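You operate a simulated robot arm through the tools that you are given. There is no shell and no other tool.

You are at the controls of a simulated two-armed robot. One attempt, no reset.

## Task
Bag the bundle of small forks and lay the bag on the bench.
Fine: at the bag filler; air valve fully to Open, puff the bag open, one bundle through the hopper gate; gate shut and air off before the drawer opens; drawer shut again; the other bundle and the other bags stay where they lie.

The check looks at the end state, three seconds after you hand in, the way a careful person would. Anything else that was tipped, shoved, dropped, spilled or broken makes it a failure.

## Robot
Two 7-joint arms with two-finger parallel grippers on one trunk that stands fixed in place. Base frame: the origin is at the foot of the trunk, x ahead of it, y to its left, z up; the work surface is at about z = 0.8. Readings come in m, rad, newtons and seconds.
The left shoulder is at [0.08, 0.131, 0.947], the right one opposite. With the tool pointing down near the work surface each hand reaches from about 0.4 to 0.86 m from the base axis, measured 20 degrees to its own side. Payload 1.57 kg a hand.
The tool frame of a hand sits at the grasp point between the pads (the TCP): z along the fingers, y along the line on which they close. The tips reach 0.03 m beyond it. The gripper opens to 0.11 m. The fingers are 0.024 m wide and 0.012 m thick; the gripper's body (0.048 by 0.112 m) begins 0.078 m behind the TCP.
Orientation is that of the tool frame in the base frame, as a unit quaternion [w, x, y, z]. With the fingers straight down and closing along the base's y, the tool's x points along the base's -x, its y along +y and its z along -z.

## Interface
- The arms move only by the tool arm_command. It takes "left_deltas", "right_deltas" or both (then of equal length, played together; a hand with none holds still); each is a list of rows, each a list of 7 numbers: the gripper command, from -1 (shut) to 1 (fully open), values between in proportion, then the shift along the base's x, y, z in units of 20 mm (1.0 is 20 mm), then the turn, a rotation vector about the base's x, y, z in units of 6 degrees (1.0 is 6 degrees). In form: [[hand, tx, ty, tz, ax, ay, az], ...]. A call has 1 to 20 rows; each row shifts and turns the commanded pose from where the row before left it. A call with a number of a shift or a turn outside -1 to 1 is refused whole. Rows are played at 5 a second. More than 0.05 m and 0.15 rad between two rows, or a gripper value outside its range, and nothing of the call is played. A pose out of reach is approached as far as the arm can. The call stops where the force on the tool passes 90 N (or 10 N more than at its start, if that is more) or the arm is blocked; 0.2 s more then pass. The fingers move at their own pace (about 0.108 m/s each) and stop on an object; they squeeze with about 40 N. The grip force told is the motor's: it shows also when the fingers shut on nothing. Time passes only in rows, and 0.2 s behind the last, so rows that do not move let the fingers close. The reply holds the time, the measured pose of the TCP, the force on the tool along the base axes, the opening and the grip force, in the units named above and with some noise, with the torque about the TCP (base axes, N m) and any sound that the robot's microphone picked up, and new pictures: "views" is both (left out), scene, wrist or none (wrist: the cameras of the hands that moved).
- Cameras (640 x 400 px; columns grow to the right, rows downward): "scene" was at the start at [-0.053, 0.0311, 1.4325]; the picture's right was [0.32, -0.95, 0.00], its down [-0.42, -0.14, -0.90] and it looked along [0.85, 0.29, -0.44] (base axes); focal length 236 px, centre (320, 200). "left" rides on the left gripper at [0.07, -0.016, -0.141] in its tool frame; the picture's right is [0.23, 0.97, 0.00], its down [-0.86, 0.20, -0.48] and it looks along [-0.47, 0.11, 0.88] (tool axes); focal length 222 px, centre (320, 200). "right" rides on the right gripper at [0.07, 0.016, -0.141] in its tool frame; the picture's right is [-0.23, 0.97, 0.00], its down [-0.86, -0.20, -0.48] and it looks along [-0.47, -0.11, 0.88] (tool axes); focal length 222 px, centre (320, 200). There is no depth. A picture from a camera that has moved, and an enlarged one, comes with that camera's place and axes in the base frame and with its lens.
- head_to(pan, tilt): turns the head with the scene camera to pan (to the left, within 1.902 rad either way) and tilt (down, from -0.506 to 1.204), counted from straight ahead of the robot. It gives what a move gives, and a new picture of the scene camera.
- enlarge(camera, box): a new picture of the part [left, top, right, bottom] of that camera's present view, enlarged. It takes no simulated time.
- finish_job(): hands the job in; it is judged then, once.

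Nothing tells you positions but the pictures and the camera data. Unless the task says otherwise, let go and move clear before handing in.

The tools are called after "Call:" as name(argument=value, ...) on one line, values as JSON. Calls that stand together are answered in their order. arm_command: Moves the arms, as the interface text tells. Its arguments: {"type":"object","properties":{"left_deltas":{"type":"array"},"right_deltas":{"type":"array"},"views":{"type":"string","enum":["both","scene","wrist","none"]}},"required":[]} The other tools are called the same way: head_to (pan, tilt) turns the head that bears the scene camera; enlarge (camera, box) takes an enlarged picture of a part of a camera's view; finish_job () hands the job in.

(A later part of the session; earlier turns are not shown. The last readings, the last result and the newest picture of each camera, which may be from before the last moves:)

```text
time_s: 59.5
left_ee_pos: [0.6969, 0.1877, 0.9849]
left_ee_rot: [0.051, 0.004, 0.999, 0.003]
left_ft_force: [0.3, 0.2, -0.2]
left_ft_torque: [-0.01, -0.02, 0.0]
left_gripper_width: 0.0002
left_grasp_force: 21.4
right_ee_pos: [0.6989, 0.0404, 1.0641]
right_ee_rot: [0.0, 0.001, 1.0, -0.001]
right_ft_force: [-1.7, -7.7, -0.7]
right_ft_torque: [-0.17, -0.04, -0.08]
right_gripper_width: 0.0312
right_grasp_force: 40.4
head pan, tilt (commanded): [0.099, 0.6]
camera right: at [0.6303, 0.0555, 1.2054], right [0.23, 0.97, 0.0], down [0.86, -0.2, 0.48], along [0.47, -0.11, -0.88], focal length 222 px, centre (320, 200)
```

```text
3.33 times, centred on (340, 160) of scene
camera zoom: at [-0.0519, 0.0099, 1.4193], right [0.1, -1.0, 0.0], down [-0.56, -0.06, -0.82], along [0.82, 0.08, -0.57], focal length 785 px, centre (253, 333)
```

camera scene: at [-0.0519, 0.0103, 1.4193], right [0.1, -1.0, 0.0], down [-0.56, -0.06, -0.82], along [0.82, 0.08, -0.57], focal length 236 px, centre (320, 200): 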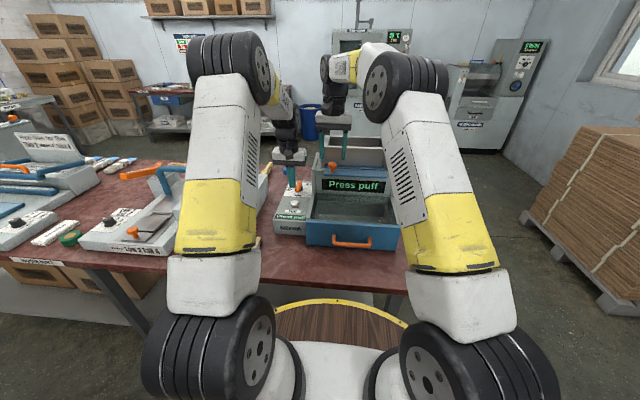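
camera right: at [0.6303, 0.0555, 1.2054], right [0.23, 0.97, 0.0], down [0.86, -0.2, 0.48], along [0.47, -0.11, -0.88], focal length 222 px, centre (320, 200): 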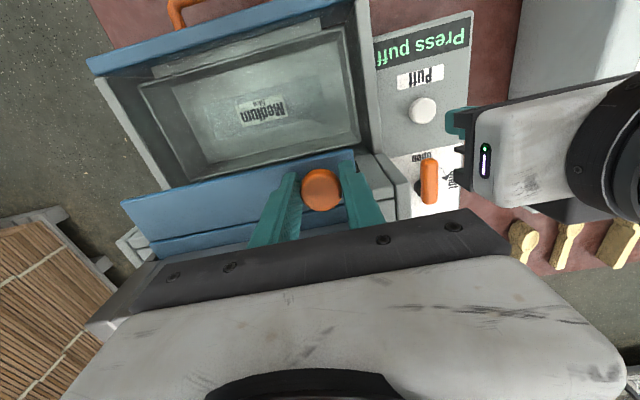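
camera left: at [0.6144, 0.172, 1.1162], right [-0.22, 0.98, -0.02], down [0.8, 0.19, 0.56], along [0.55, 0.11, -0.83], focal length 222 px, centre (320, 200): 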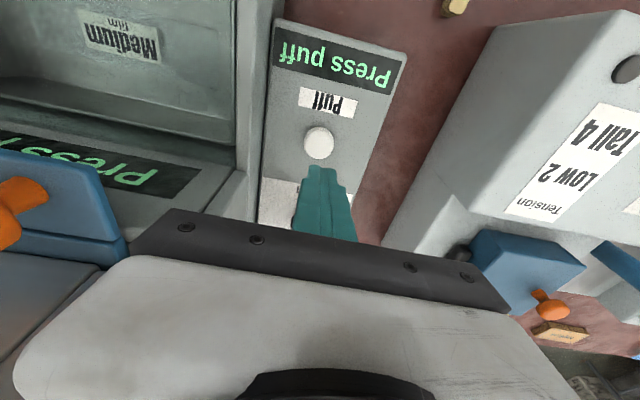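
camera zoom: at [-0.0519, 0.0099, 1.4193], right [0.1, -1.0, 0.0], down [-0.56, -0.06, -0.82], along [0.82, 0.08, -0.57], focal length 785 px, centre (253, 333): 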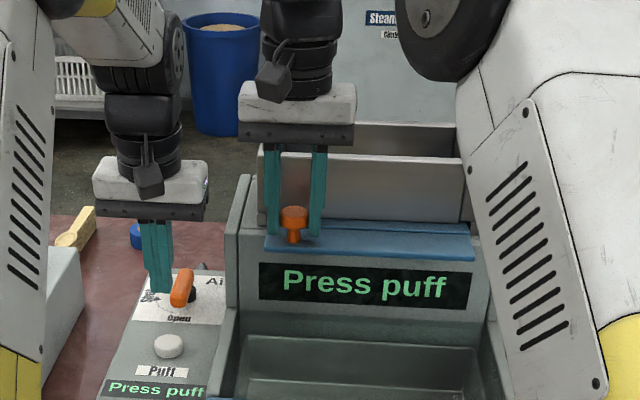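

Knob is held. Now the left hand presses the Puff button, slowly.

Call:
arm_command(left_deltas=[[-1, 0, 0, -0.9, 0, 0, 0], [-1, 0, 0, -0.9, 0, 0, 0], [-1, 0, -0.05, -0.9, 0, 0, 0], [-1, 0, 0, -0.5, 0, 0, 0], [-1, 0, 0, -0.3, 0, 0, 0], [-1, 0, 0, -0.2, 0, 0, 0]], views="scene")

Call:
enlarge(camera="scene", box=[270, 130, 410, 250])

```text
time_s: 60.9
left_ee_pos: [0.6971, 0.1853, 0.911]
left_ee_rot: [0.051, 0.003, 0.999, 0.003]
left_ft_force: [0.4, -0.3, 2.1]
left_ft_torque: [-0.05, -0.06, 0.01]
left_gripper_width: 0.0
left_grasp_force: 21.3
right_ee_pos: [0.6987, 0.0394, 1.0634]
right_ee_rot: [0.0, 0.001, 1.0, 0.0]
right_ft_force: [-1.5, -15.6, -2.9]
right_ft_torque: [-0.3, 0.13, -0.05]
right_gripper_width: 0.0314
right_grasp_force: 39.7
head pan, tilt (commanded): [0.099, 0.6]
heard: click
camera scene: at [-0.0519, 0.0095, 1.4193], right [0.1, -1.0, 0.0], down [-0.56, -0.06, -0.82], along [0.82, 0.08, -0.57], focal length 236 px, centre (320, 200)
```

scene: 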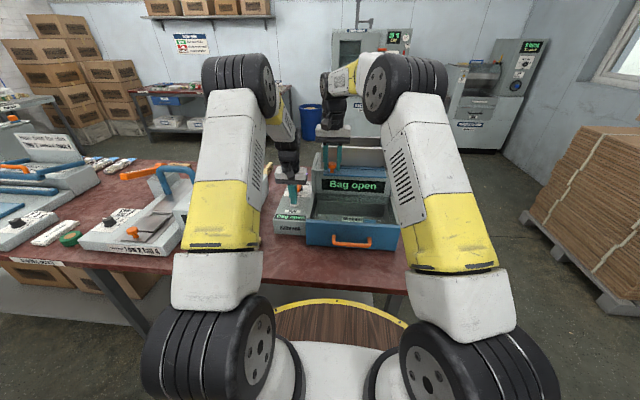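

```text
3.33 times, centred on (340, 190) of scene
camera zoom: at [-0.0519, 0.0095, 1.4193], right [0.1, -1.0, 0.0], down [-0.56, -0.06, -0.82], along [0.82, 0.08, -0.57], focal length 785 px, centre (253, 233)
```

zoom: 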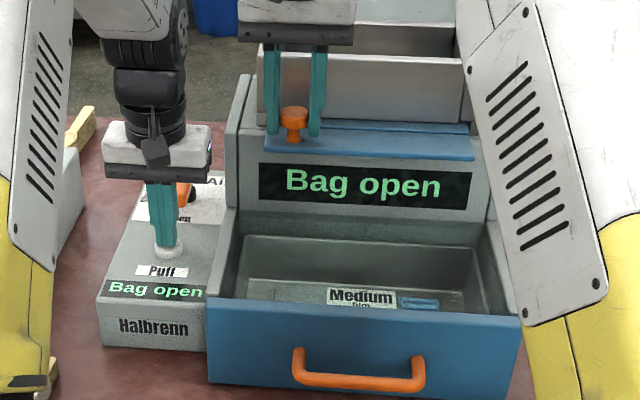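

"Bag open" with a click. Now I lift the left finger off the button and pull the gate toward me with the right hand.

Call:
arm_command(left_deltas=[[-1, 0, 0, 0.8, 0, 0, 0], [-1, 0, 0, 0.8, 0, 0, 0], [-1, 0, 0, 0.8, 0, 0, 0], [-1, 0, 0, 0.6, 0, 0, 0], [-1, 0, 0, 0, 0, 0, 0], [-1, 0, 0, 0, 0, 0, 0]], right_deltas=[[-1, -0.3, 0, 0, 0, 0, 0], [-1, -0.6, 0, 0, 0, 0, 0], [-1, -0.6, 0, 0, 0, 0, 0], [-1, -0.6, 0, 0, 0, 0, 0], [-1, -0.6, 0, 0, 0, 0, 0], [-1, -0.6, 0, 0, 0, 0, 0]], views="both")

Call:
enlarge(camera="scene", box=[270, 130, 410, 250])

```text
time_s: 62.3
left_ee_pos: [0.6964, 0.1853, 0.9706]
left_ee_rot: [0.05, 0.004, 0.999, 0.003]
left_ft_force: [0.0, -0.7, -0.6]
left_ft_torque: [0.03, 0.02, 0.03]
left_gripper_width: 0.0002
left_grasp_force: 21.2
right_ee_pos: [0.6346, 0.0401, 1.063]
right_ee_rot: [-0.001, 0.001, 1.0, -0.001]
right_ft_force: [1.0, -19.3, -7.9]
right_ft_torque: [-0.35, -0.3, 0.0]
right_gripper_width: 0.0313
right_grasp_force: 40.3
head pan, tilt (commanded): [0.099, 0.6]
camera scene: at [-0.0516, 0.0094, 1.4194], right [0.1, -1.0, 0.0], down [-0.56, -0.06, -0.82], along [0.82, 0.08, -0.57], focal length 236 px, centre (320, 200)
camera right: at [0.5644, 0.0554, 1.2055], right [0.23, 0.97, 0.0], down [0.86, -0.2, 0.48], along [0.46, -0.11, -0.88], focal length 222 px, centre (320, 200)
camera left: at [0.6149, 0.1704, 1.1022], right [-0.22, 0.98, -0.02], down [0.8, 0.19, 0.56], along [0.55, 0.11, -0.83], focal length 222 px, centre (320, 200)
```

scene: 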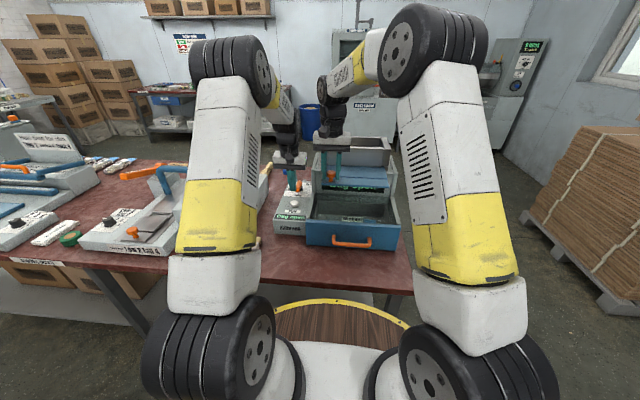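
right: 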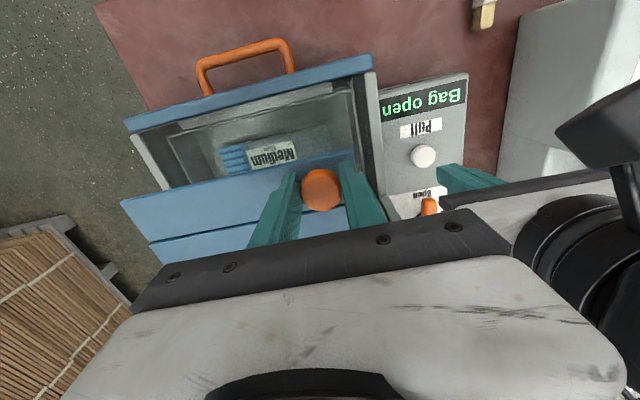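
left: 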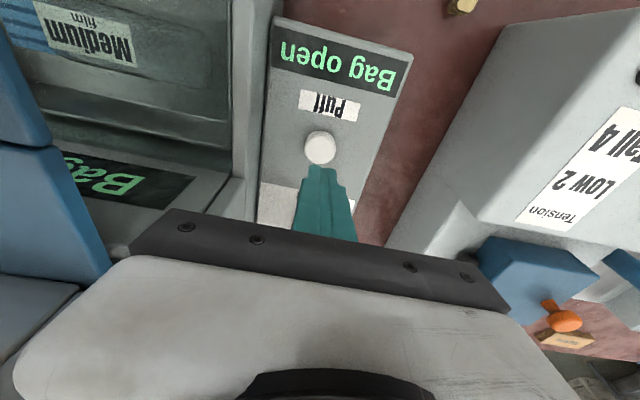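

```text
3.33 times, centred on (340, 190) of scene
camera zoom: at [-0.0516, 0.0094, 1.4194], right [0.1, -1.0, 0.0], down [-0.56, -0.06, -0.82], along [0.82, 0.08, -0.57], focal length 785 px, centre (253, 233)
```

zoom: 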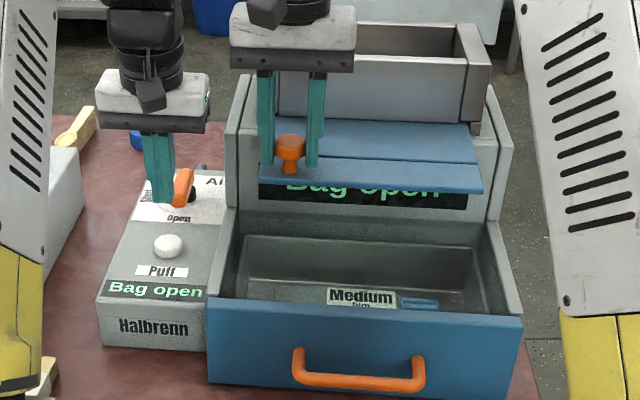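

The gate slides out; still "Bag open". I keep pulling until it reaches its stop or the bundle drops.

Call:
arm_command(right_deltas=[[-1, -0.6, -0.1, 0, 0, 0, 0], [-1, -0.6, 0, 0, 0, 0, 0], [-1, -0.5, 0, 0, 0, 0, 0], [-1, -0.4, 0, 0, 0, 0, 0], [-1, 0, 0, 0, 0, 0, 0]], views="both")

Call:
enlarge(camera="scene", box=[270, 130, 410, 250])

```text
time_s: 63.5
left_ee_pos: [0.6979, 0.186, 0.9694]
left_ee_rot: [0.05, 0.005, 0.999, 0.002]
left_ft_force: [0.9, -0.3, -0.8]
left_ft_torque: [0.0, 0.03, -0.01]
left_gripper_width: 0.0
left_grasp_force: 21.5
right_ee_pos: [0.5932, 0.0406, 1.063]
right_ee_rot: [0.002, 0.0, 1.0, 0.002]
right_ft_force: [19.2, -6.1, -12.1]
right_ft_torque: [0.04, -1.01, -0.04]
right_gripper_width: 0.0316
right_grasp_force: 40.0
head pan, tilt (commanded): [0.099, 0.6]
camera scene: at [-0.0505, 0.0101, 1.4194], right [0.1, -0.99, 0.0], down [-0.56, -0.06, -0.82], along [0.82, 0.08, -0.57], focal length 236 px, centre (320, 200)
camera right: at [0.5242, 0.0549, 1.2052], right [0.23, 0.97, 0.0], down [0.85, -0.2, 0.48], along [0.47, -0.11, -0.88], focal length 222 px, centre (320, 200)
```

scene: 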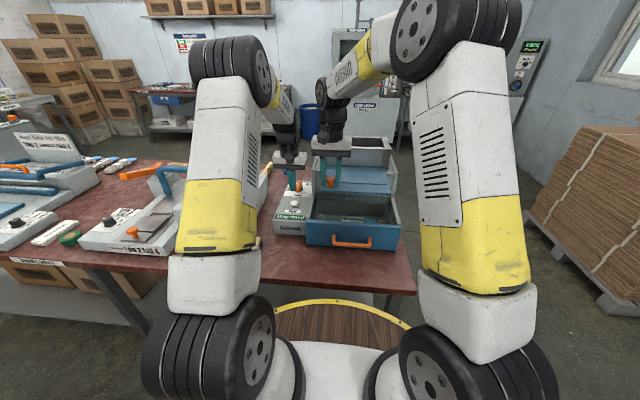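
right: 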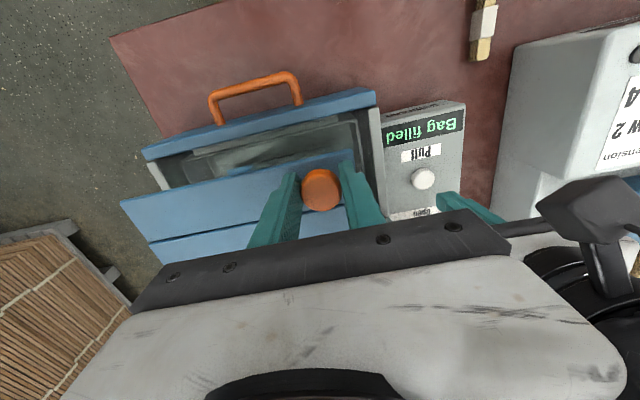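

```text
3.33 times, centred on (340, 190) of scene
camera zoom: at [-0.0505, 0.0101, 1.4194], right [0.1, -0.99, 0.0], down [-0.56, -0.06, -0.82], along [0.82, 0.08, -0.57], focal length 785 px, centre (253, 233)
```

zoom: 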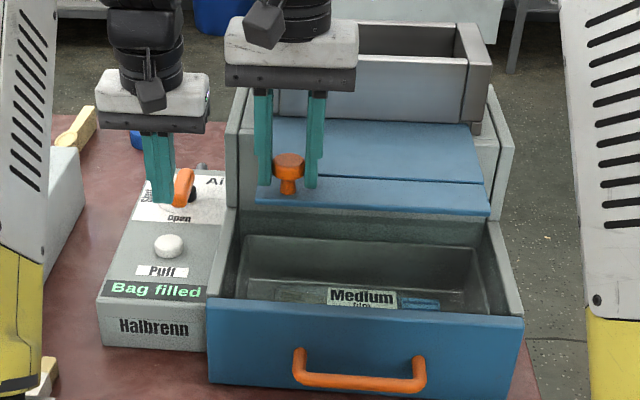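

"Bag filled". Gate hit its open stop at knob x≈0.593. Now I push the gate shut again (back to x≈0.70).

Call:
arm_command(right_deltas=[[-1, 0.3, 0, 0.05, 0, 0, 0], [-1, 0.6, 0, 0, 0, 0, 0], [-1, 0.6, 0, 0, 0, 0, 0], [-1, 0.6, 0, 0, 0, 0, 0], [-1, 0.6, 0, 0, 0, 0, 0], [-1, 0.6, 0, 0, 0, 0, 0], [-1, 0.6, 0, 0, 0, 0, 0], [-1, 0.6, 0, 0, 0, 0, 0], [-1, 0.5, 0, 0, 0, 0, 0], [-1, 0.4, 0, 0, 0, 0, 0], [-1, 0, 0, 0, 0, 0, 0]], views="both")

Call:
enlarge(camera="scene", box=[270, 130, 410, 250])

```text
time_s: 65.9
left_ee_pos: [0.6983, 0.1877, 0.9692]
left_ee_rot: [0.05, 0.003, 0.999, 0.002]
left_ft_force: [0.1, -0.2, -0.3]
left_ft_torque: [-0.03, 0.04, 0.03]
left_gripper_width: 0.0001
left_grasp_force: 21.3
right_ee_pos: [0.7, 0.0398, 1.0656]
right_ee_rot: [-0.002, 0.001, 1.0, 0.0]
right_ft_force: [-7.6, 4.5, -22.1]
right_ft_torque: [0.07, 0.26, -0.03]
right_gripper_width: 0.0312
right_grasp_force: 39.6
head pan, tilt (commanded): [0.099, 0.6]
camera scene: at [-0.0516, 0.0106, 1.4194], right [0.1, -1.0, 0.0], down [-0.56, -0.06, -0.82], along [0.82, 0.08, -0.57], focal length 236 px, centre (320, 200)
camera right: at [0.6305, 0.0551, 1.2061], right [0.23, 0.97, 0.0], down [0.86, -0.2, 0.48], along [0.46, -0.11, -0.88], focal length 222 px, centre (320, 200)
```

scene: 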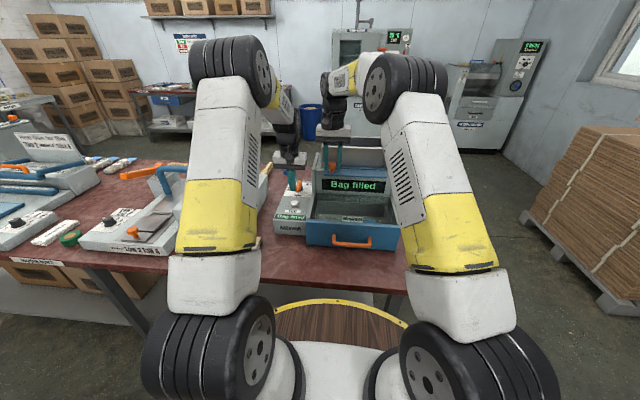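
right: 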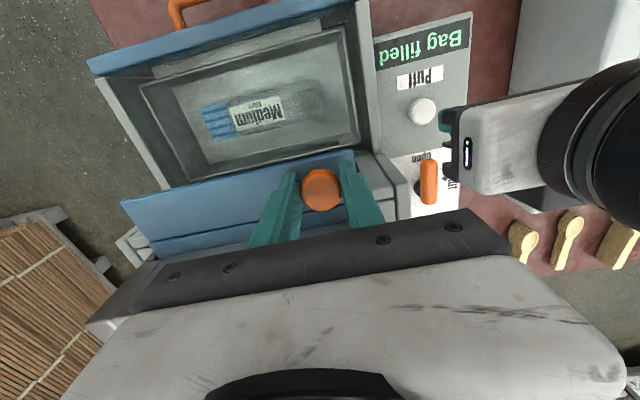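

```text
3.33 times, centred on (340, 190) of scene
camera zoom: at [-0.0516, 0.0106, 1.4194], right [0.1, -1.0, 0.0], down [-0.56, -0.06, -0.82], along [0.82, 0.08, -0.57], focal length 785 px, centre (253, 233)
```

zoom: 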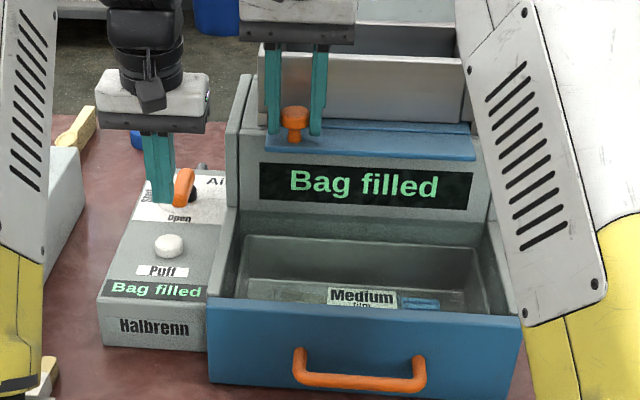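

Gate is shut again and the display holds "Bag filled". I release and lift the right hand off the knob, while the left hand goes back over the valve lever.

Call:
arm_command(left_deltas=[[-0.1, 0, 0, 0.8, 0, 0, 0], [-0.1, 0, 0, 0, 0, 0, 0], [-0.1, 0.6, -0.05, 0, 0, 0, 0], [-0.1, 0.6, -0.05, 0, 0, 0, 0], [-0.1, 0.6, -0.05, 0, 0, 0, 0], [-0.1, 0.6, -0.05, 0, 0, 0, 0], [-0.1, 0.6, 0, 0, 0, 0, 0], [-0.1, 0.6, 0, 0, 0, 0, 0], [-0.1, 0.5, 0, 0, 0, 0, 0], [-0.1, 0, 0, -0.9, 0, 0, 0], [-0.1, 0, 0, -0.9, 0, 0, 0], [-0.1, 0, 0, 0, 0, 0, 0]], right_deltas=[[0.1, 0, 0, -0.05, 0, 0, 0], [0.1, 0, 0, 0, 0, 0, 0], [0.1, 0, 0, 0, 0, 0, 0], [0.1, 0, 0, 0.5, 0, 0, 0], [0.1, 0, 0, 0.8, 0, 0, 0], [0.1, 0, 0, 0.8, 0, 0, 0], [0.1, 0, 0, 0.8, 0, 0, 0], [0.1, 0, 0, 0.8, 0, 0, 0], [0.1, 0, 0, 0.8, 0, 0, 0], [0.1, -0.8, 0, 0, 0, 0, 0], [0.1, -0.8, 0, 0, 0, 0, 0], [0.1, -0.8, 0, 0, 0, 0, 0]], views="both")

Call:
enlarge(camera="scene", box=[265, 130, 405, 250])

Call:
enlarge(camera="left", box=[200, 80, 440, 240])

```text
time_s: 68.5
left_ee_pos: [0.7791, 0.1847, 0.9491]
left_ee_rot: [0.05, 0.003, 0.999, 0.003]
left_ft_force: [-0.1, 0.3, 0.0]
left_ft_torque: [-0.02, 0.03, 0.02]
left_gripper_width: 0.0493
left_grasp_force: 0.0
right_ee_pos: [0.6498, 0.0383, 1.1542]
right_ee_rot: [0.0, 0.0, 1.0, 0.0]
right_ft_force: [-0.2, 0.0, -0.1]
right_ft_torque: [0.02, -0.01, 0.03]
right_gripper_width: 0.0604
right_grasp_force: 0.0
head pan, tilt (commanded): [0.099, 0.6]
camera scene: at [-0.0516, 0.0104, 1.4194], right [0.1, -1.0, 0.0], down [-0.56, -0.06, -0.82], along [0.82, 0.08, -0.57], focal length 236 px, centre (320, 200)
camera right: at [0.5818, 0.0542, 1.2951], right [0.23, 0.97, 0.0], down [0.86, -0.2, 0.48], along [0.47, -0.11, -0.88], focal length 222 px, centre (320, 200)
camera left: at [0.6968, 0.1678, 1.0815], right [-0.22, 0.98, -0.02], down [0.8, 0.19, 0.56], along [0.55, 0.11, -0.83], focal length 222 px, centre (320, 200)
```

scene: 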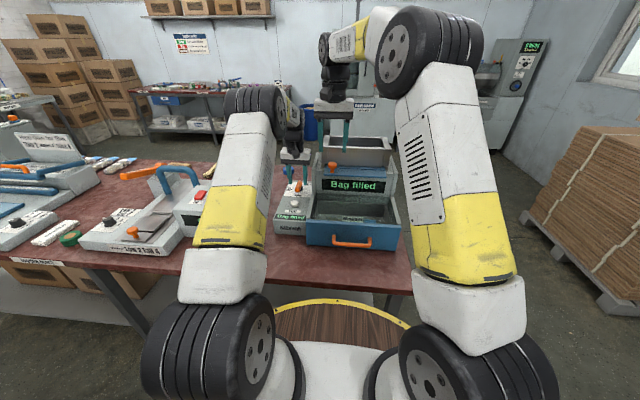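
right: 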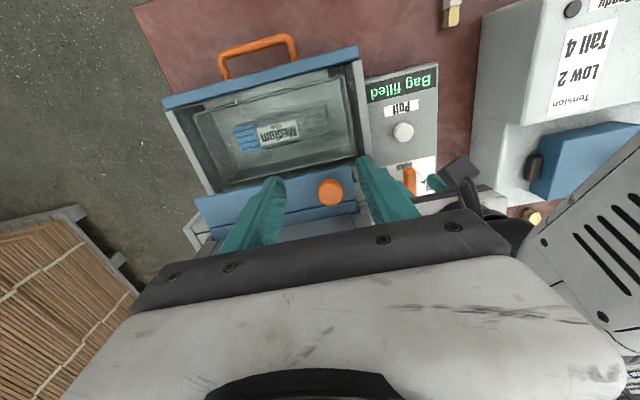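
left: 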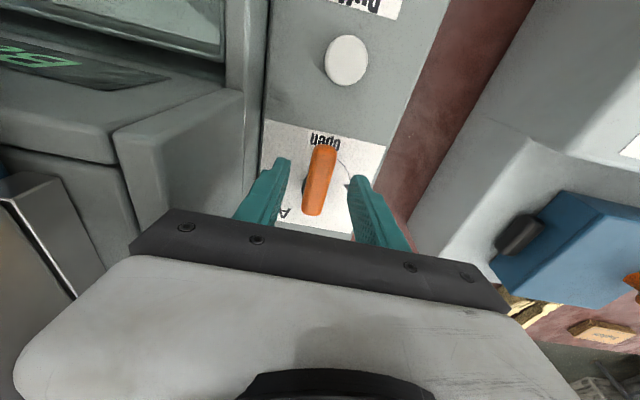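

```text
3.33 times, centred on (335, 190) of scene
camera zoom: at [-0.0516, 0.0104, 1.4194], right [0.1, -1.0, 0.0], down [-0.56, -0.06, -0.82], along [0.82, 0.08, -0.57], focal length 785 px, centre (270, 233)
```

zoom: 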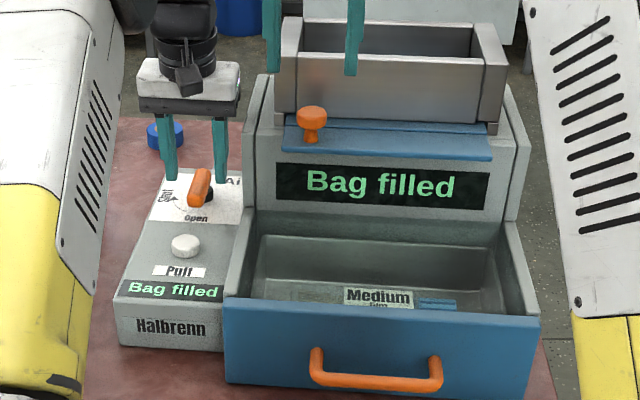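

```text
2.50 times, centred on (320, 160) of left
camera zoom: at [0.6968, 0.1678, 1.0815], right [-0.22, 0.98, -0.02], down [0.8, 0.19, 0.56], along [0.55, 0.11, -0.83], focal length 555 px, centre (320, 300)
```

zoom: 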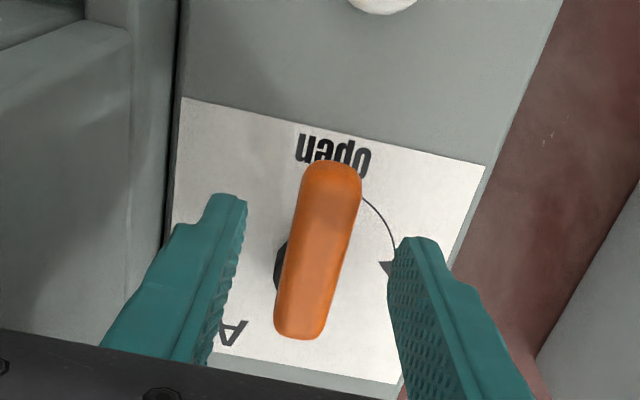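

Lever is between the fingers. I lower, close loosely, and swing it back to Shut along the reverse arc.

Call:
arm_command(left_deltas=[[-0.1, 0, 0, -0.9, 0, 0, 0], [-0.1, 0, -0.05, -0.83, 0, 0, 0], [-0.49, 0, 0, 0, 0, 0, 0], [-0.49, 0, 0, 0, 0, 0, 0], [-0.49, 0.011, 0.201, 0, 0.1, 0, -0.99], [-0.49, 0.032, 0.199, 0, 0.1, 0, -0.99], [-0.49, 0.052, 0.195, 0, 0.1, 0, -0.99], [-0.49, 0.072, 0.188, 0, 0.1, 0, -0.99], [-0.49, 0.091, 0.18, 0, 0.1, 0, -0.99], [-0.49, 0.11, 0.169, 0, 0.1, 0, -0.99], [-0.49, 0.127, 0.157, 0, 0.1, 0, -0.99], [-0.49, 0.142, 0.142, 0, 0.1, 0, -0.99], [-0.49, 0.157, 0.127, 0, 0.1, 0, -0.99], [-0.49, 0.169, 0.11, 0, 0.1, 0, -0.99], [-0.49, 0.18, 0.091, 0, 0.1, 0, -0.99], [-0.49, 0.188, 0.072, 0, 0.1, 0, -0.99], [-0.49, 0.195, 0.052, 0, 0.1, 0, -0.99], [-0.49, 0.199, 0.032, 0, 0.1, 0, -0.99], [-0.49, 0.201, 0.011, 0, 0.1, 0, -0.99], [-0.49, 0, 0, 0, 0, 0, 0]], views="both")

Call:
enlarge(camera="scene", box=[265, 130, 405, 250])

```text
time_s: 72.7
left_ee_pos: [0.8157, 0.2202, 0.9146]
left_ee_rot: [0.037, 0.707, 0.705, 0.036]
left_ft_force: [-0.6, -0.4, 0.3]
left_ft_torque: [0.0, 0.04, -0.06]
left_gripper_width: 0.0281
left_grasp_force: 0.1
right_ee_pos: [0.6498, 0.039, 1.1544]
right_ee_rot: [0.0, 0.0, 1.0, 0.0]
right_ft_force: [-0.8, -0.6, -0.2]
right_ft_torque: [-0.01, 0.01, 0.0]
right_gripper_width: 0.0607
right_grasp_force: 0.1
head pan, tilt (commanded): [0.099, 0.6]
camera scene: at [-0.0519, 0.0103, 1.4193], right [0.1, -1.0, 0.0], down [-0.56, -0.06, -0.82], along [0.82, 0.08, -0.57], focal length 236 px, centre (320, 200)
camera left: at [0.788, 0.2908, 1.0529], right [0.97, 0.23, 0.1], down [0.15, -0.86, 0.5], along [0.2, -0.47, -0.86], focal length 222 px, centre (320, 200)
```

scene: 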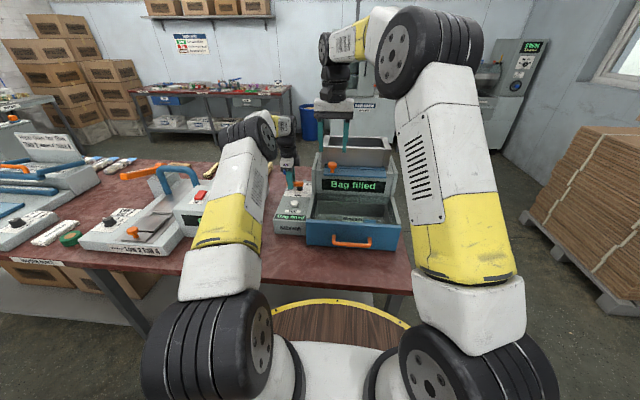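
left: 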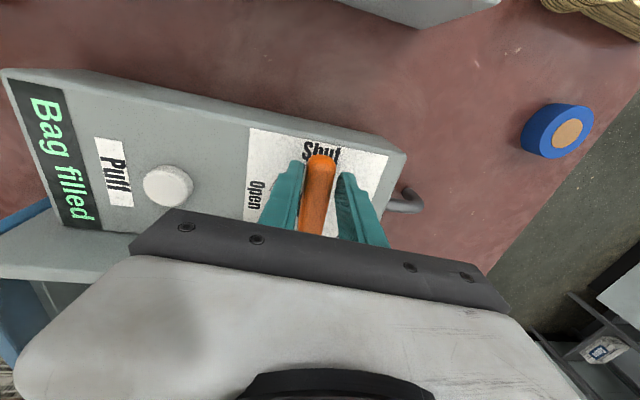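

```text
3.33 times, centred on (335, 190) of scene
camera zoom: at [-0.0519, 0.0103, 1.4193], right [0.1, -1.0, 0.0], down [-0.56, -0.06, -0.82], along [0.82, 0.08, -0.57], focal length 785 px, centre (270, 233)
```

zoom: 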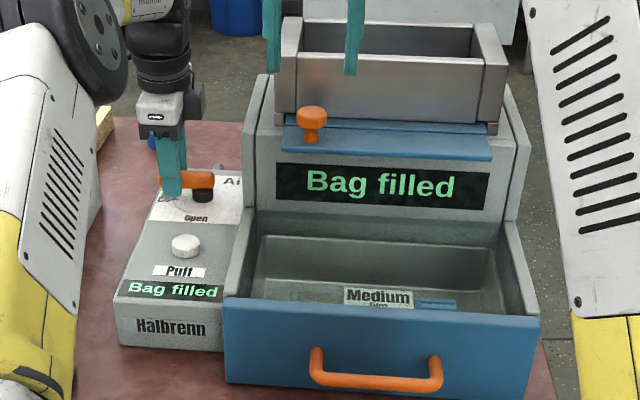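

Lever is back at Shut; I grip and nudge it against the Shut stop to be sure.

Call:
arm_command(left_deltas=[[-0.8, 0, 0, 0, 0, 0, 0], [-0.8, 0, 0, 0, 0, 0, 0], [-0.8, 0.2, 0, 0, 0.1, 0, -0.99], [-0.8, 0.1, 0, 0, 0, 0, 0]], views="scene")

Call:
enlarge(camera="scene", box=[265, 130, 405, 250])

```text
time_s: 73.7
left_ee_pos: [0.8196, 0.2201, 0.9151]
left_ee_rot: [0.033, 0.742, 0.668, 0.036]
left_ft_force: [-34.0, -2.9, 9.7]
left_ft_torque: [-0.75, 1.33, 0.8]
left_gripper_width: 0.0255
left_grasp_force: 36.8
right_ee_pos: [0.6493, 0.0379, 1.1544]
right_ee_rot: [0.001, 0.0, 1.0, 0.0]
right_ft_force: [0.8, 0.2, 0.5]
right_ft_torque: [-0.01, -0.02, -0.01]
right_gripper_width: 0.0606
right_grasp_force: 0.2
head pan, tilt (commanded): [0.099, 0.6]
camera scene: at [-0.054, 0.0101, 1.4193], right [0.1, -0.99, 0.0], down [-0.56, -0.06, -0.83], along [0.82, 0.08, -0.56], focal length 236 px, centre (320, 200)
```

scene: 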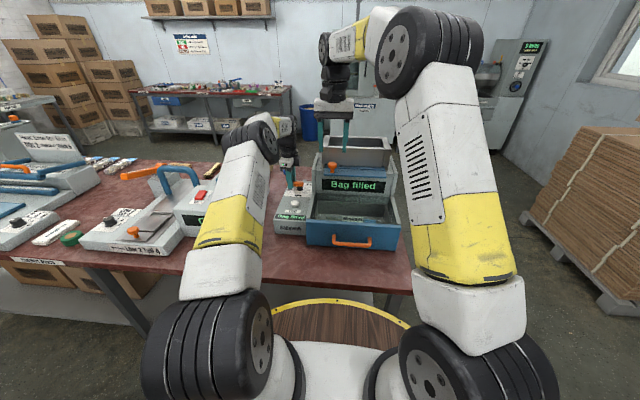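

```text
3.33 times, centred on (335, 190) of scene
camera zoom: at [-0.054, 0.0101, 1.4193], right [0.1, -0.99, 0.0], down [-0.56, -0.06, -0.83], along [0.82, 0.08, -0.56], focal length 785 px, centre (270, 233)
```

zoom: 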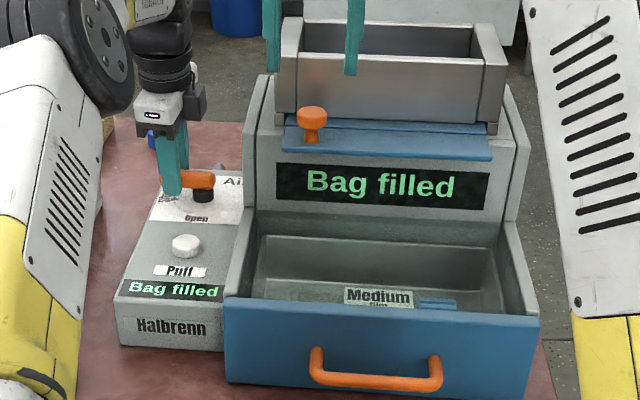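

The valve is firmly at Shut (34 N against the stop). I release the lever, lift and withdraw the left hand, and rotate the right hand +90° above the drawer handle.

Call:
arm_command(left_deltas=[[-0.8, -0.3, 0, 0, -0.1, 0, 0.99], [-0.1, 0, 0, 0, 0, 0, 0], [-0.1, 0, 0, 0, 0, 0, 0], [-0.1, 0, 0, 0.6, 0, 0, 0], [-0.1, 0, 0, 0.8, 0, 0, 0], [-0.1, 0, 0, 0.8, 0, 0, 0], [-0.1, 0, 0, 0.8, 0, 0, 0], [-0.1, 0, 0, 0.8, 0, 0, 0], [-0.1, -0.9, 0.1, 0.5, 0, 0, 0], [-0.1, -0.9, 0.1, 0.5, 0, 0, 0], [-0.1, -0.9, 0.1, 0.5, 0, 0, 0], [-0.1, -0.9, 0.1, 0.5, 0, 0, 0], [-0.1, -0.9, 0.1, 0.5, 0, 0, 0], [-0.1, -0.9, 0.1, 0.5, 0, 0, 0], [-0.1, -0.9, 0.1, 0.5, 0, 0, 0], [-0.1, -0.9, 0.1, 0.5, 0, 0, 0], [-0.1, 0, 0, 0, 0, 0, 0], [-0.1, 0, 0, 0, 0, 0, 0], [-0.1, 0, 0, 0, 0, 0, 0], [-0.1, 0, 0, 0, 0, 0, 0]], right_deltas=[[0.1, -0.4, 0, 0, 0, 0, 0], [0.1, -0.4, -0.2, 0, 0, 0, 0], [0.1, -0.4, -0.2, 0, 0, 0, 0], [0.1, -0.35, -0.2, 0, 0, 0, 0], [0.1, -0.35, -0.2, 0, 0, 0, 0], [0.1, -0.35, -0.2, 0, 0, 0, 1], [0.1, -0.35, -0.2, 0, 0, 0, 1], [0.1, -0.35, -0.2, 0, 0, 0, 1], [0.1, -0.35, -0.2, 0, 0, 0, 1], [0.1, -0.35, -0.2, 0, 0, 0, 1], [0.1, -0.35, -0.2, 0, 0, 0, 1], [0.1, -0.35, -0.2, 0, 0, 0, 1], [0.1, -0.35, -0.2, 0, 0, 0, 1], [0.1, -0.35, -0.2, 0, 0, 0, 1], [0.1, -0.35, -0.2, 0, 0, 0, 1], [0.1, -0.35, -0.2, 0, 0, 0, 1], [0.1, -0.35, -0.2, 0, 0, 0, 1], [0.1, -0.3, -0.2, 0, 0, 0, 1], [0.1, -0.3, -0.2, 0, 0, 0, 1], [0.1, -0.2, -0.2, 0, 0, 0, 1]], views="both")

Call:
enlarge(camera="scene", box=[265, 130, 405, 250])

Call:
enlarge(camera="right", box=[120, 0, 480, 240])

```text
time_s: 77.9
left_ee_pos: [0.6736, 0.2369, 1.0721]
left_ee_rot: [0.037, 0.706, 0.706, 0.037]
left_ft_force: [0.8, -0.1, 0.5]
left_ft_torque: [0.02, 0.03, -0.04]
left_gripper_width: 0.0498
left_grasp_force: 0.0
right_ee_pos: [0.5142, -0.0364, 1.1541]
right_ee_rot: [0.0, 0.708, -0.706, 0.001]
right_ft_force: [0.1, -0.1, -1.0]
right_ft_torque: [0.01, 0.02, 0.01]
right_gripper_width: 0.0606
right_grasp_force: 0.0
head pan, tilt (commanded): [0.099, 0.6]
camera scene: at [-0.0519, 0.0104, 1.4193], right [0.1, -0.99, 0.0], down [-0.56, -0.06, -0.82], along [0.82, 0.08, -0.57], focal length 236 px, centre (320, 200)
camera right: at [0.4975, -0.1077, 1.2958], right [-0.97, 0.23, 0.0], down [0.2, 0.86, 0.48], along [0.11, 0.47, -0.88], focal length 222 px, centre (320, 200)
camera left: at [0.6441, 0.3063, 1.2091], right [0.97, 0.23, 0.1], down [0.15, -0.86, 0.5], along [0.2, -0.47, -0.86], focal length 222 px, centre (320, 200)
```

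scene: 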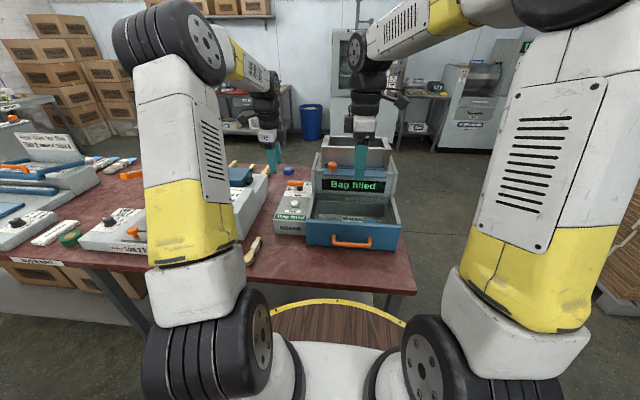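
right: 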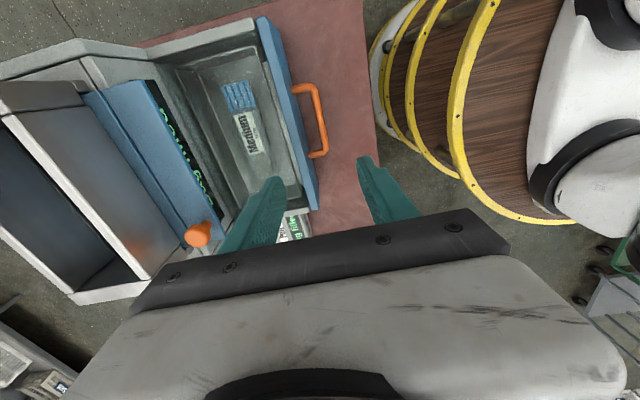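
left: 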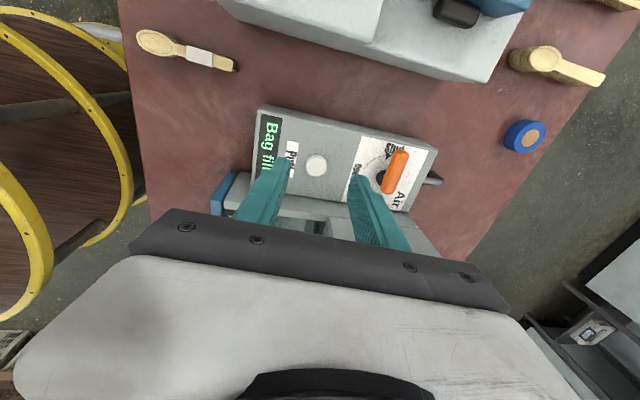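

```text
3.33 times, centred on (335, 190) of scene
camera zoom: at [-0.0519, 0.0104, 1.4193], right [0.1, -0.99, 0.0], down [-0.56, -0.06, -0.82], along [0.82, 0.08, -0.57], focal length 785 px, centre (270, 233)
```

zoom: 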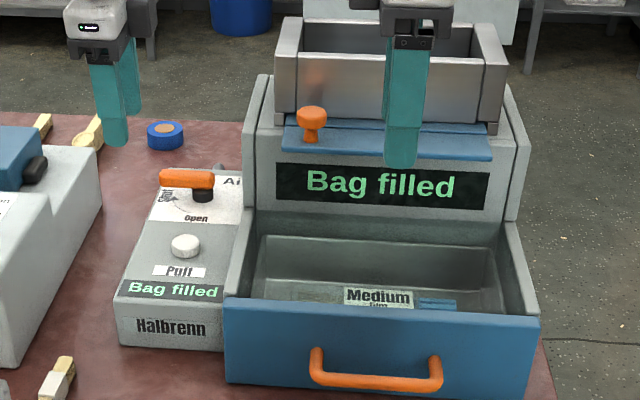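

```text
1.67 times, centred on (300, 120) of right
camera zoom: at [0.4975, -0.1077, 1.2958], right [-0.97, 0.23, 0.0], down [0.2, 0.86, 0.48], along [0.11, 0.47, -0.88], focal length 370 px, centre (353, 333)
```

zoom: 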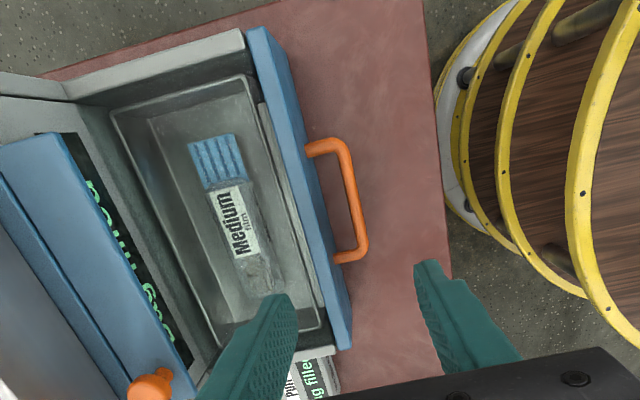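

The valve is at Shut, gate shut, and the filled bag (blue zip end, "Medium film" label) lies in the tray. The handle bar is at about (0.508, −0.042, 0.864); I descend the right hand onto it.

Call:
arm_command(right_deltas=[[-0.18, -0.02, -0.02, -0.97, 0, 0, 0], [-0.18, -0.02, -0.02, -0.97, 0, 0, 0], [-0.18, -0.02, -0.02, -0.97, 0, 0, 0], [-0.18, -0.02, -0.02, -0.97, 0, 0, 0], [-0.18, -0.02, -0.02, -0.97, 0, 0, 0], [-0.18, -0.02, -0.02, -0.97, 0, 0, 0], [-0.18, -0.02, -0.02, -0.97, 0, 0, 0], [-0.18, -0.02, -0.02, -0.97, 0, 0, 0], [-0.18, -0.02, -0.02, -0.97, 0, 0, 0], [-0.18, -0.02, -0.02, -0.97, 0, 0, 0], [-0.18, -0.02, -0.02, -0.97, 0, 0, 0], [-0.18, -0.02, -0.02, -0.97, 0, 0, 0], [-0.18, 0, 0, 0, 0, 0, 0]], views="both")

Call:
enlarge(camera="scene", box=[295, 190, 405, 270])

Call:
enlarge(camera="right", box=[160, 60, 480, 260])

```text
time_s: 80.7
left_ee_pos: [0.6737, 0.2363, 1.0721]
left_ee_rot: [0.037, 0.706, 0.706, 0.037]
left_ft_force: [0.4, -0.8, -0.2]
left_ft_torque: [-0.01, 0.0, -0.02]
left_gripper_width: 0.0497
left_grasp_force: 0.2
right_ee_pos: [0.5088, -0.0411, 0.9212]
right_ee_rot: [0.0, -0.707, 0.708, -0.001]
right_ft_force: [-0.2, 0.0, 0.3]
right_ft_torque: [-0.01, -0.02, 0.0]
right_gripper_width: 0.0451
right_grasp_force: 0.1
head pan, tilt (commanded): [0.099, 0.6]
camera scene: at [-0.052, 0.0103, 1.4193], right [0.1, -1.0, 0.0], down [-0.56, -0.06, -0.82], along [0.82, 0.08, -0.57], focal length 236 px, centre (320, 200)
camera right: at [0.4928, -0.1119, 1.0631], right [-0.97, 0.23, 0.0], down [0.2, 0.85, 0.48], along [0.11, 0.47, -0.88], focal length 222 px, centre (320, 200)
```

scene: 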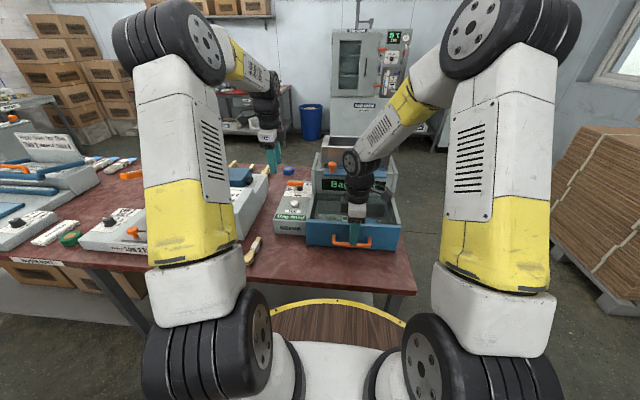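
right: 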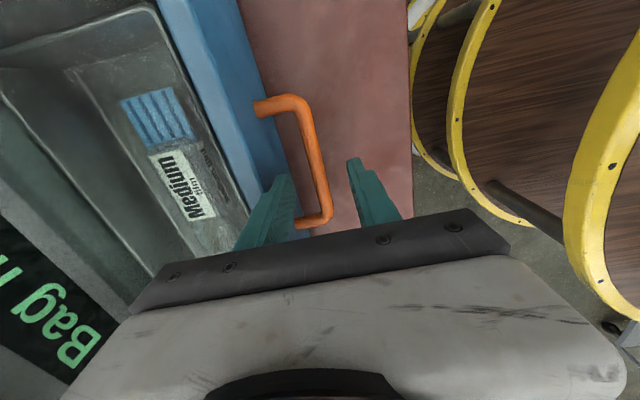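

```text
5.00 times, centred on (350, 230) of scene
camera zoom: at [-0.052, 0.0103, 1.4193], right [0.1, -1.0, 0.0], down [-0.56, -0.06, -0.82], along [0.82, 0.08, -0.57], focal length 1178 px, centre (170, 50)
```

zoom: 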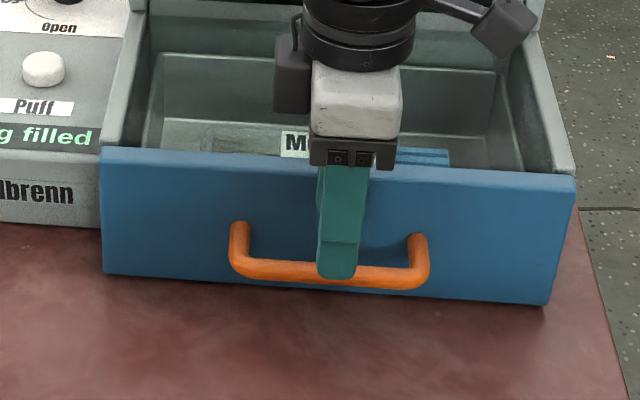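

```text
2.00 times, centred on (320, 160) of right
camera zoom: at [0.4928, -0.1119, 1.0631], right [-0.97, 0.23, 0.0], down [0.2, 0.85, 0.48], along [0.11, 0.47, -0.88], focal length 444 px, centre (320, 280)
```

zoom: 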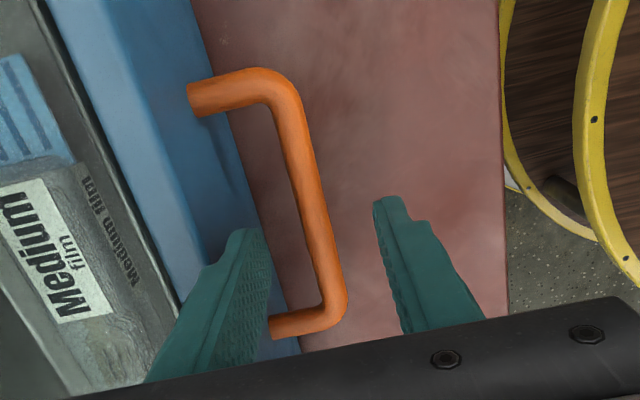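

The bar is between the fingers, with room to the drawer front. I lower 5 cm and close on the handle.

Call:
arm_command(right_deltas=[[-0.18, 0, 0, -0.8, 0, 0, 0], [-0.18, 0, 0, -0.8, 0, 0, 0], [-0.18, 0, 0, -0.8, 0, 0, 0], [-0.18, 0, 0, 0, 0, 0, 0], [-1, 0, 0, 0, 0, 0, 0], [-1, 0, 0, 0, 0, 0, 0], [-1, 0, 0, 0, 0, 0, 0]], views="wrist")

```text
time_s: 82.3
left_ee_pos: [0.6744, 0.2355, 1.0718]
left_ee_rot: [0.037, 0.706, 0.706, 0.037]
left_ft_force: [-0.1, 0.0, 0.5]
left_ft_torque: [-0.02, -0.04, -0.02]
left_gripper_width: 0.0495
left_grasp_force: 0.0
right_ee_pos: [0.5087, -0.0428, 0.8723]
right_ee_rot: [0.0, -0.706, 0.708, -0.001]
right_ft_force: [-1.2, 1.5, -2.7]
right_ft_torque: [-0.02, 0.0, -0.79]
right_gripper_width: 0.0137
right_grasp_force: 30.5
head pan, tilt (commanded): [0.099, 0.6]
camera right: at [0.4931, -0.1122, 1.0154], right [-0.97, 0.23, 0.0], down [0.2, 0.85, 0.48], along [0.11, 0.47, -0.88], focal length 222 px, centre (320, 200)
```

right: 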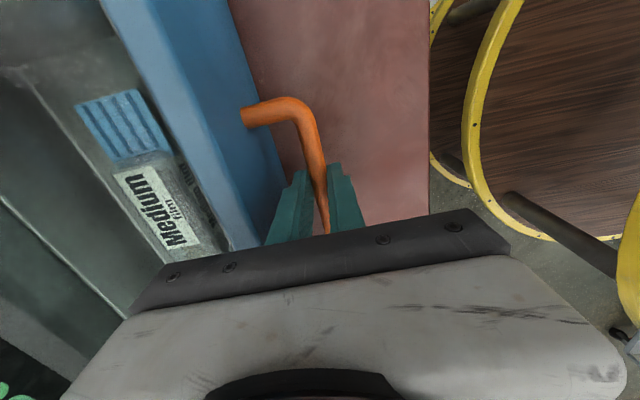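

Handle gripped. Now I pull the drawer toward me in small steps.

Call:
arm_command(right_deltas=[[-1, -0.3, 0, 0, 0, 0, 0], [-1, -0.5, 0, 0, 0, 0, 0], [-1, -0.5, 0, 0, 0, 0, 0], [-1, -0.5, 0, 0, 0, 0, 0], [-1, -0.5, 0, 0, 0, 0, 0], [-1, -0.5, 0, 0, 0, 0, 0], [-1, 0, 0, 0, 0, 0, 0]], views="both")

Call:
enlarge(camera="scene", box=[275, 150, 415, 270])

```text
time_s: 83.9
left_ee_pos: [0.6731, 0.235, 1.0723]
left_ee_rot: [0.037, 0.706, 0.707, 0.037]
left_ft_force: [0.0, 0.7, -0.2]
left_ft_torque: [0.0, -0.01, -0.01]
left_gripper_width: 0.0495
left_grasp_force: 0.1
right_ee_pos: [0.452, -0.0422, 0.8742]
right_ee_rot: [-0.001, 0.708, -0.707, 0.0]
right_ft_force: [-0.8, -4.6, 5.5]
right_ft_torque: [0.14, 0.0, -0.74]
right_gripper_width: 0.0137
right_grasp_force: 30.2
head pan, tilt (commanded): [0.099, 0.6]
camera scene: at [-0.0521, 0.0101, 1.4193], right [0.1, -1.0, 0.0], down [-0.56, -0.06, -0.83], along [0.82, 0.08, -0.56], focal length 236 px, centre (320, 200)
camera right: at [0.4365, -0.1121, 1.0154], right [-0.97, 0.23, 0.0], down [0.2, 0.86, 0.48], along [0.11, 0.47, -0.88], focal length 222 px, centre (320, 200)
```

scene: 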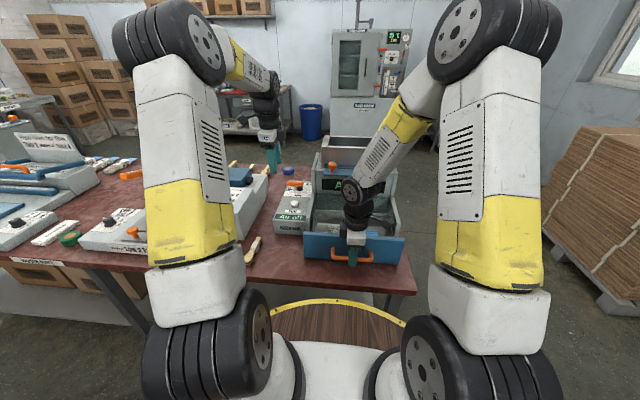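
right: 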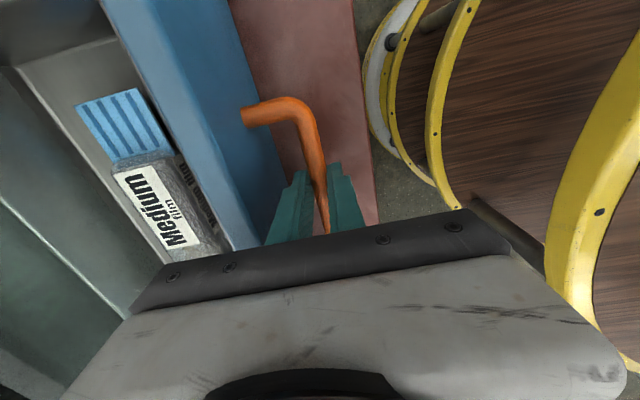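

```text
3.33 times, centred on (345, 210) of scene
camera zoom: at [-0.0521, 0.0101, 1.4193], right [0.1, -1.0, 0.0], down [-0.56, -0.06, -0.83], along [0.82, 0.08, -0.56], focal length 785 px, centre (237, 167)
```

zoom: 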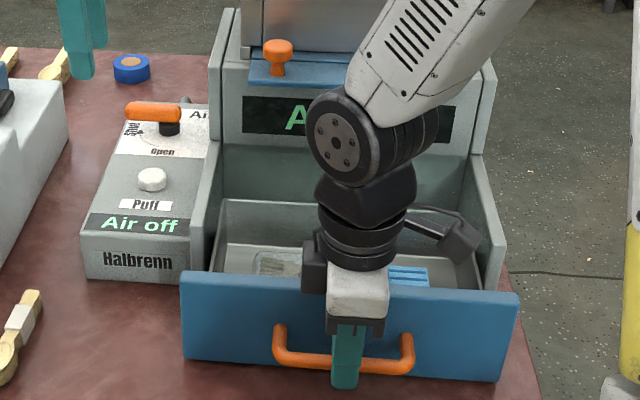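

The drawer slides out and the display shows "Air off". I continue pulling to expose the bag.

Call:
arm_command(right_deltas=[[-1, -0.5, 0, 0, 0, 0, 0], [-1, -0.5, 0, 0, 0, 0, 0], [-1, -0.5, 0, 0, 0, 0, 0], [-1, -0.5, 0, 0, 0, 0, 0], [-1, -0.5, 0, 0, 0, 0, 0], [-1, -0.5, 0, 0, 0, 0, 0], [-1, -0.4, 0, 0, 0, 0, 0], [-1, 0, 0, 0, 0, 0, 0]], views="both")

Call:
enlarge(camera="scene", box=[275, 150, 415, 270])

Call:
enlarge(camera="left", box=[0, 0, 640, 400])

```text
time_s: 85.7
left_ee_pos: [0.6725, 0.2364, 1.0717]
left_ee_rot: [0.037, 0.707, 0.706, 0.036]
left_ft_force: [0.1, -1.1, 0.1]
left_ft_torque: [0.01, 0.0, -0.02]
left_gripper_width: 0.0494
left_grasp_force: 0.1
right_ee_pos: [0.3841, -0.0417, 0.873]
right_ee_rot: [0.001, 0.707, -0.707, 0.0]
right_ft_force: [0.0, 0.3, -5.3]
right_ft_torque: [-0.13, 0.04, -0.75]
right_gripper_width: 0.0139
right_grasp_force: 30.1
head pan, tilt (commanded): [0.099, 0.6]
camera scene: at [-0.0519, 0.0104, 1.4193], right [0.1, -0.99, 0.0], down [-0.56, -0.06, -0.82], along [0.82, 0.08, -0.57], focal length 236 px, centre (320, 200)
camera right: at [0.3685, -0.1122, 1.0153], right [-0.97, 0.23, 0.0], down [0.2, 0.85, 0.48], along [0.11, 0.47, -0.88], focal length 222 px, centre (320, 200)
```

scene: 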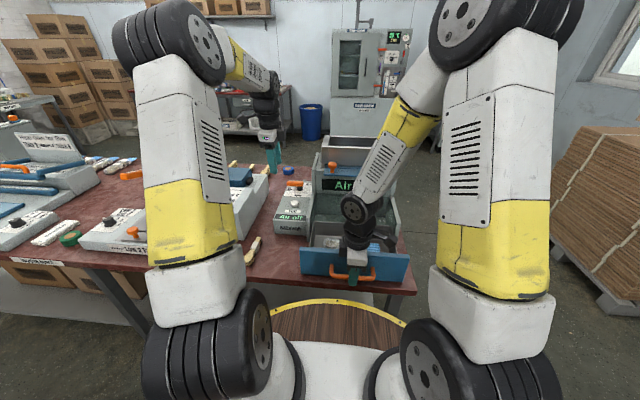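
right: 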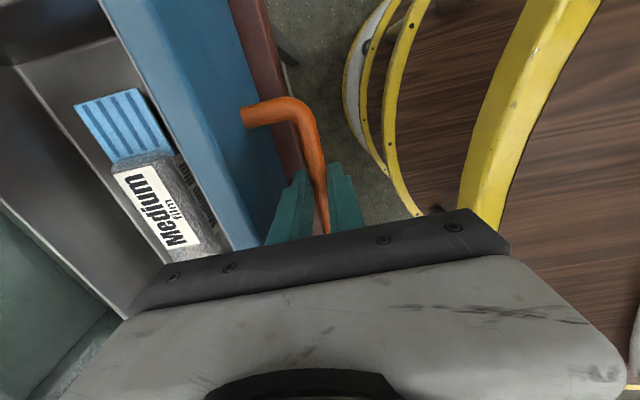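

```text
3.33 times, centred on (345, 210) of scene
camera zoom: at [-0.0519, 0.0104, 1.4193], right [0.1, -0.99, 0.0], down [-0.56, -0.06, -0.82], along [0.82, 0.08, -0.57], focal length 785 px, centre (237, 167)
```

zoom: 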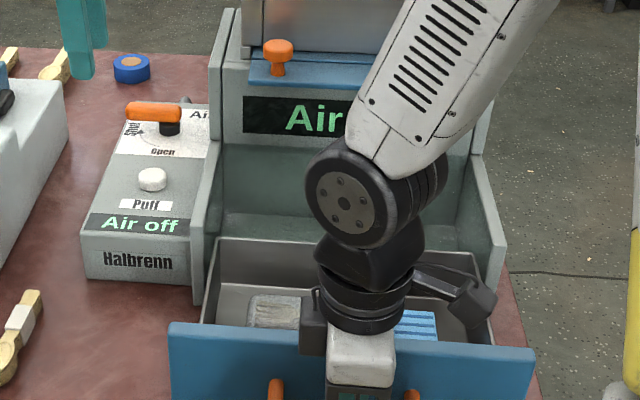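

```text
1.00 times, centred on (320, 200) of left (not enlarged: the box is as wide or as high as the picture)
camera zoom: at [0.6441, 0.3064, 1.2091], right [0.97, 0.23, 0.1], down [0.15, -0.86, 0.5], along [0.2, -0.47, -0.86], focal length 222 px, centre (320, 200)
```

zoom: 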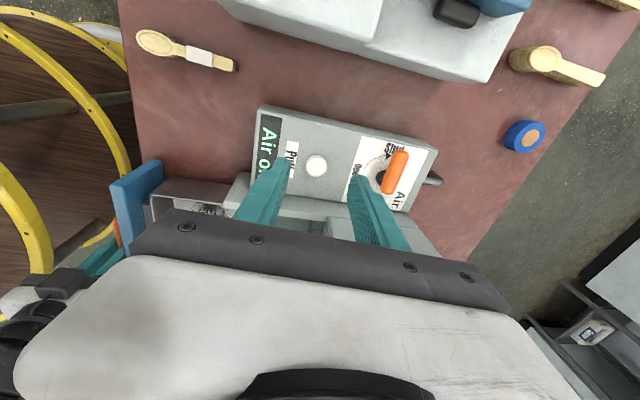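

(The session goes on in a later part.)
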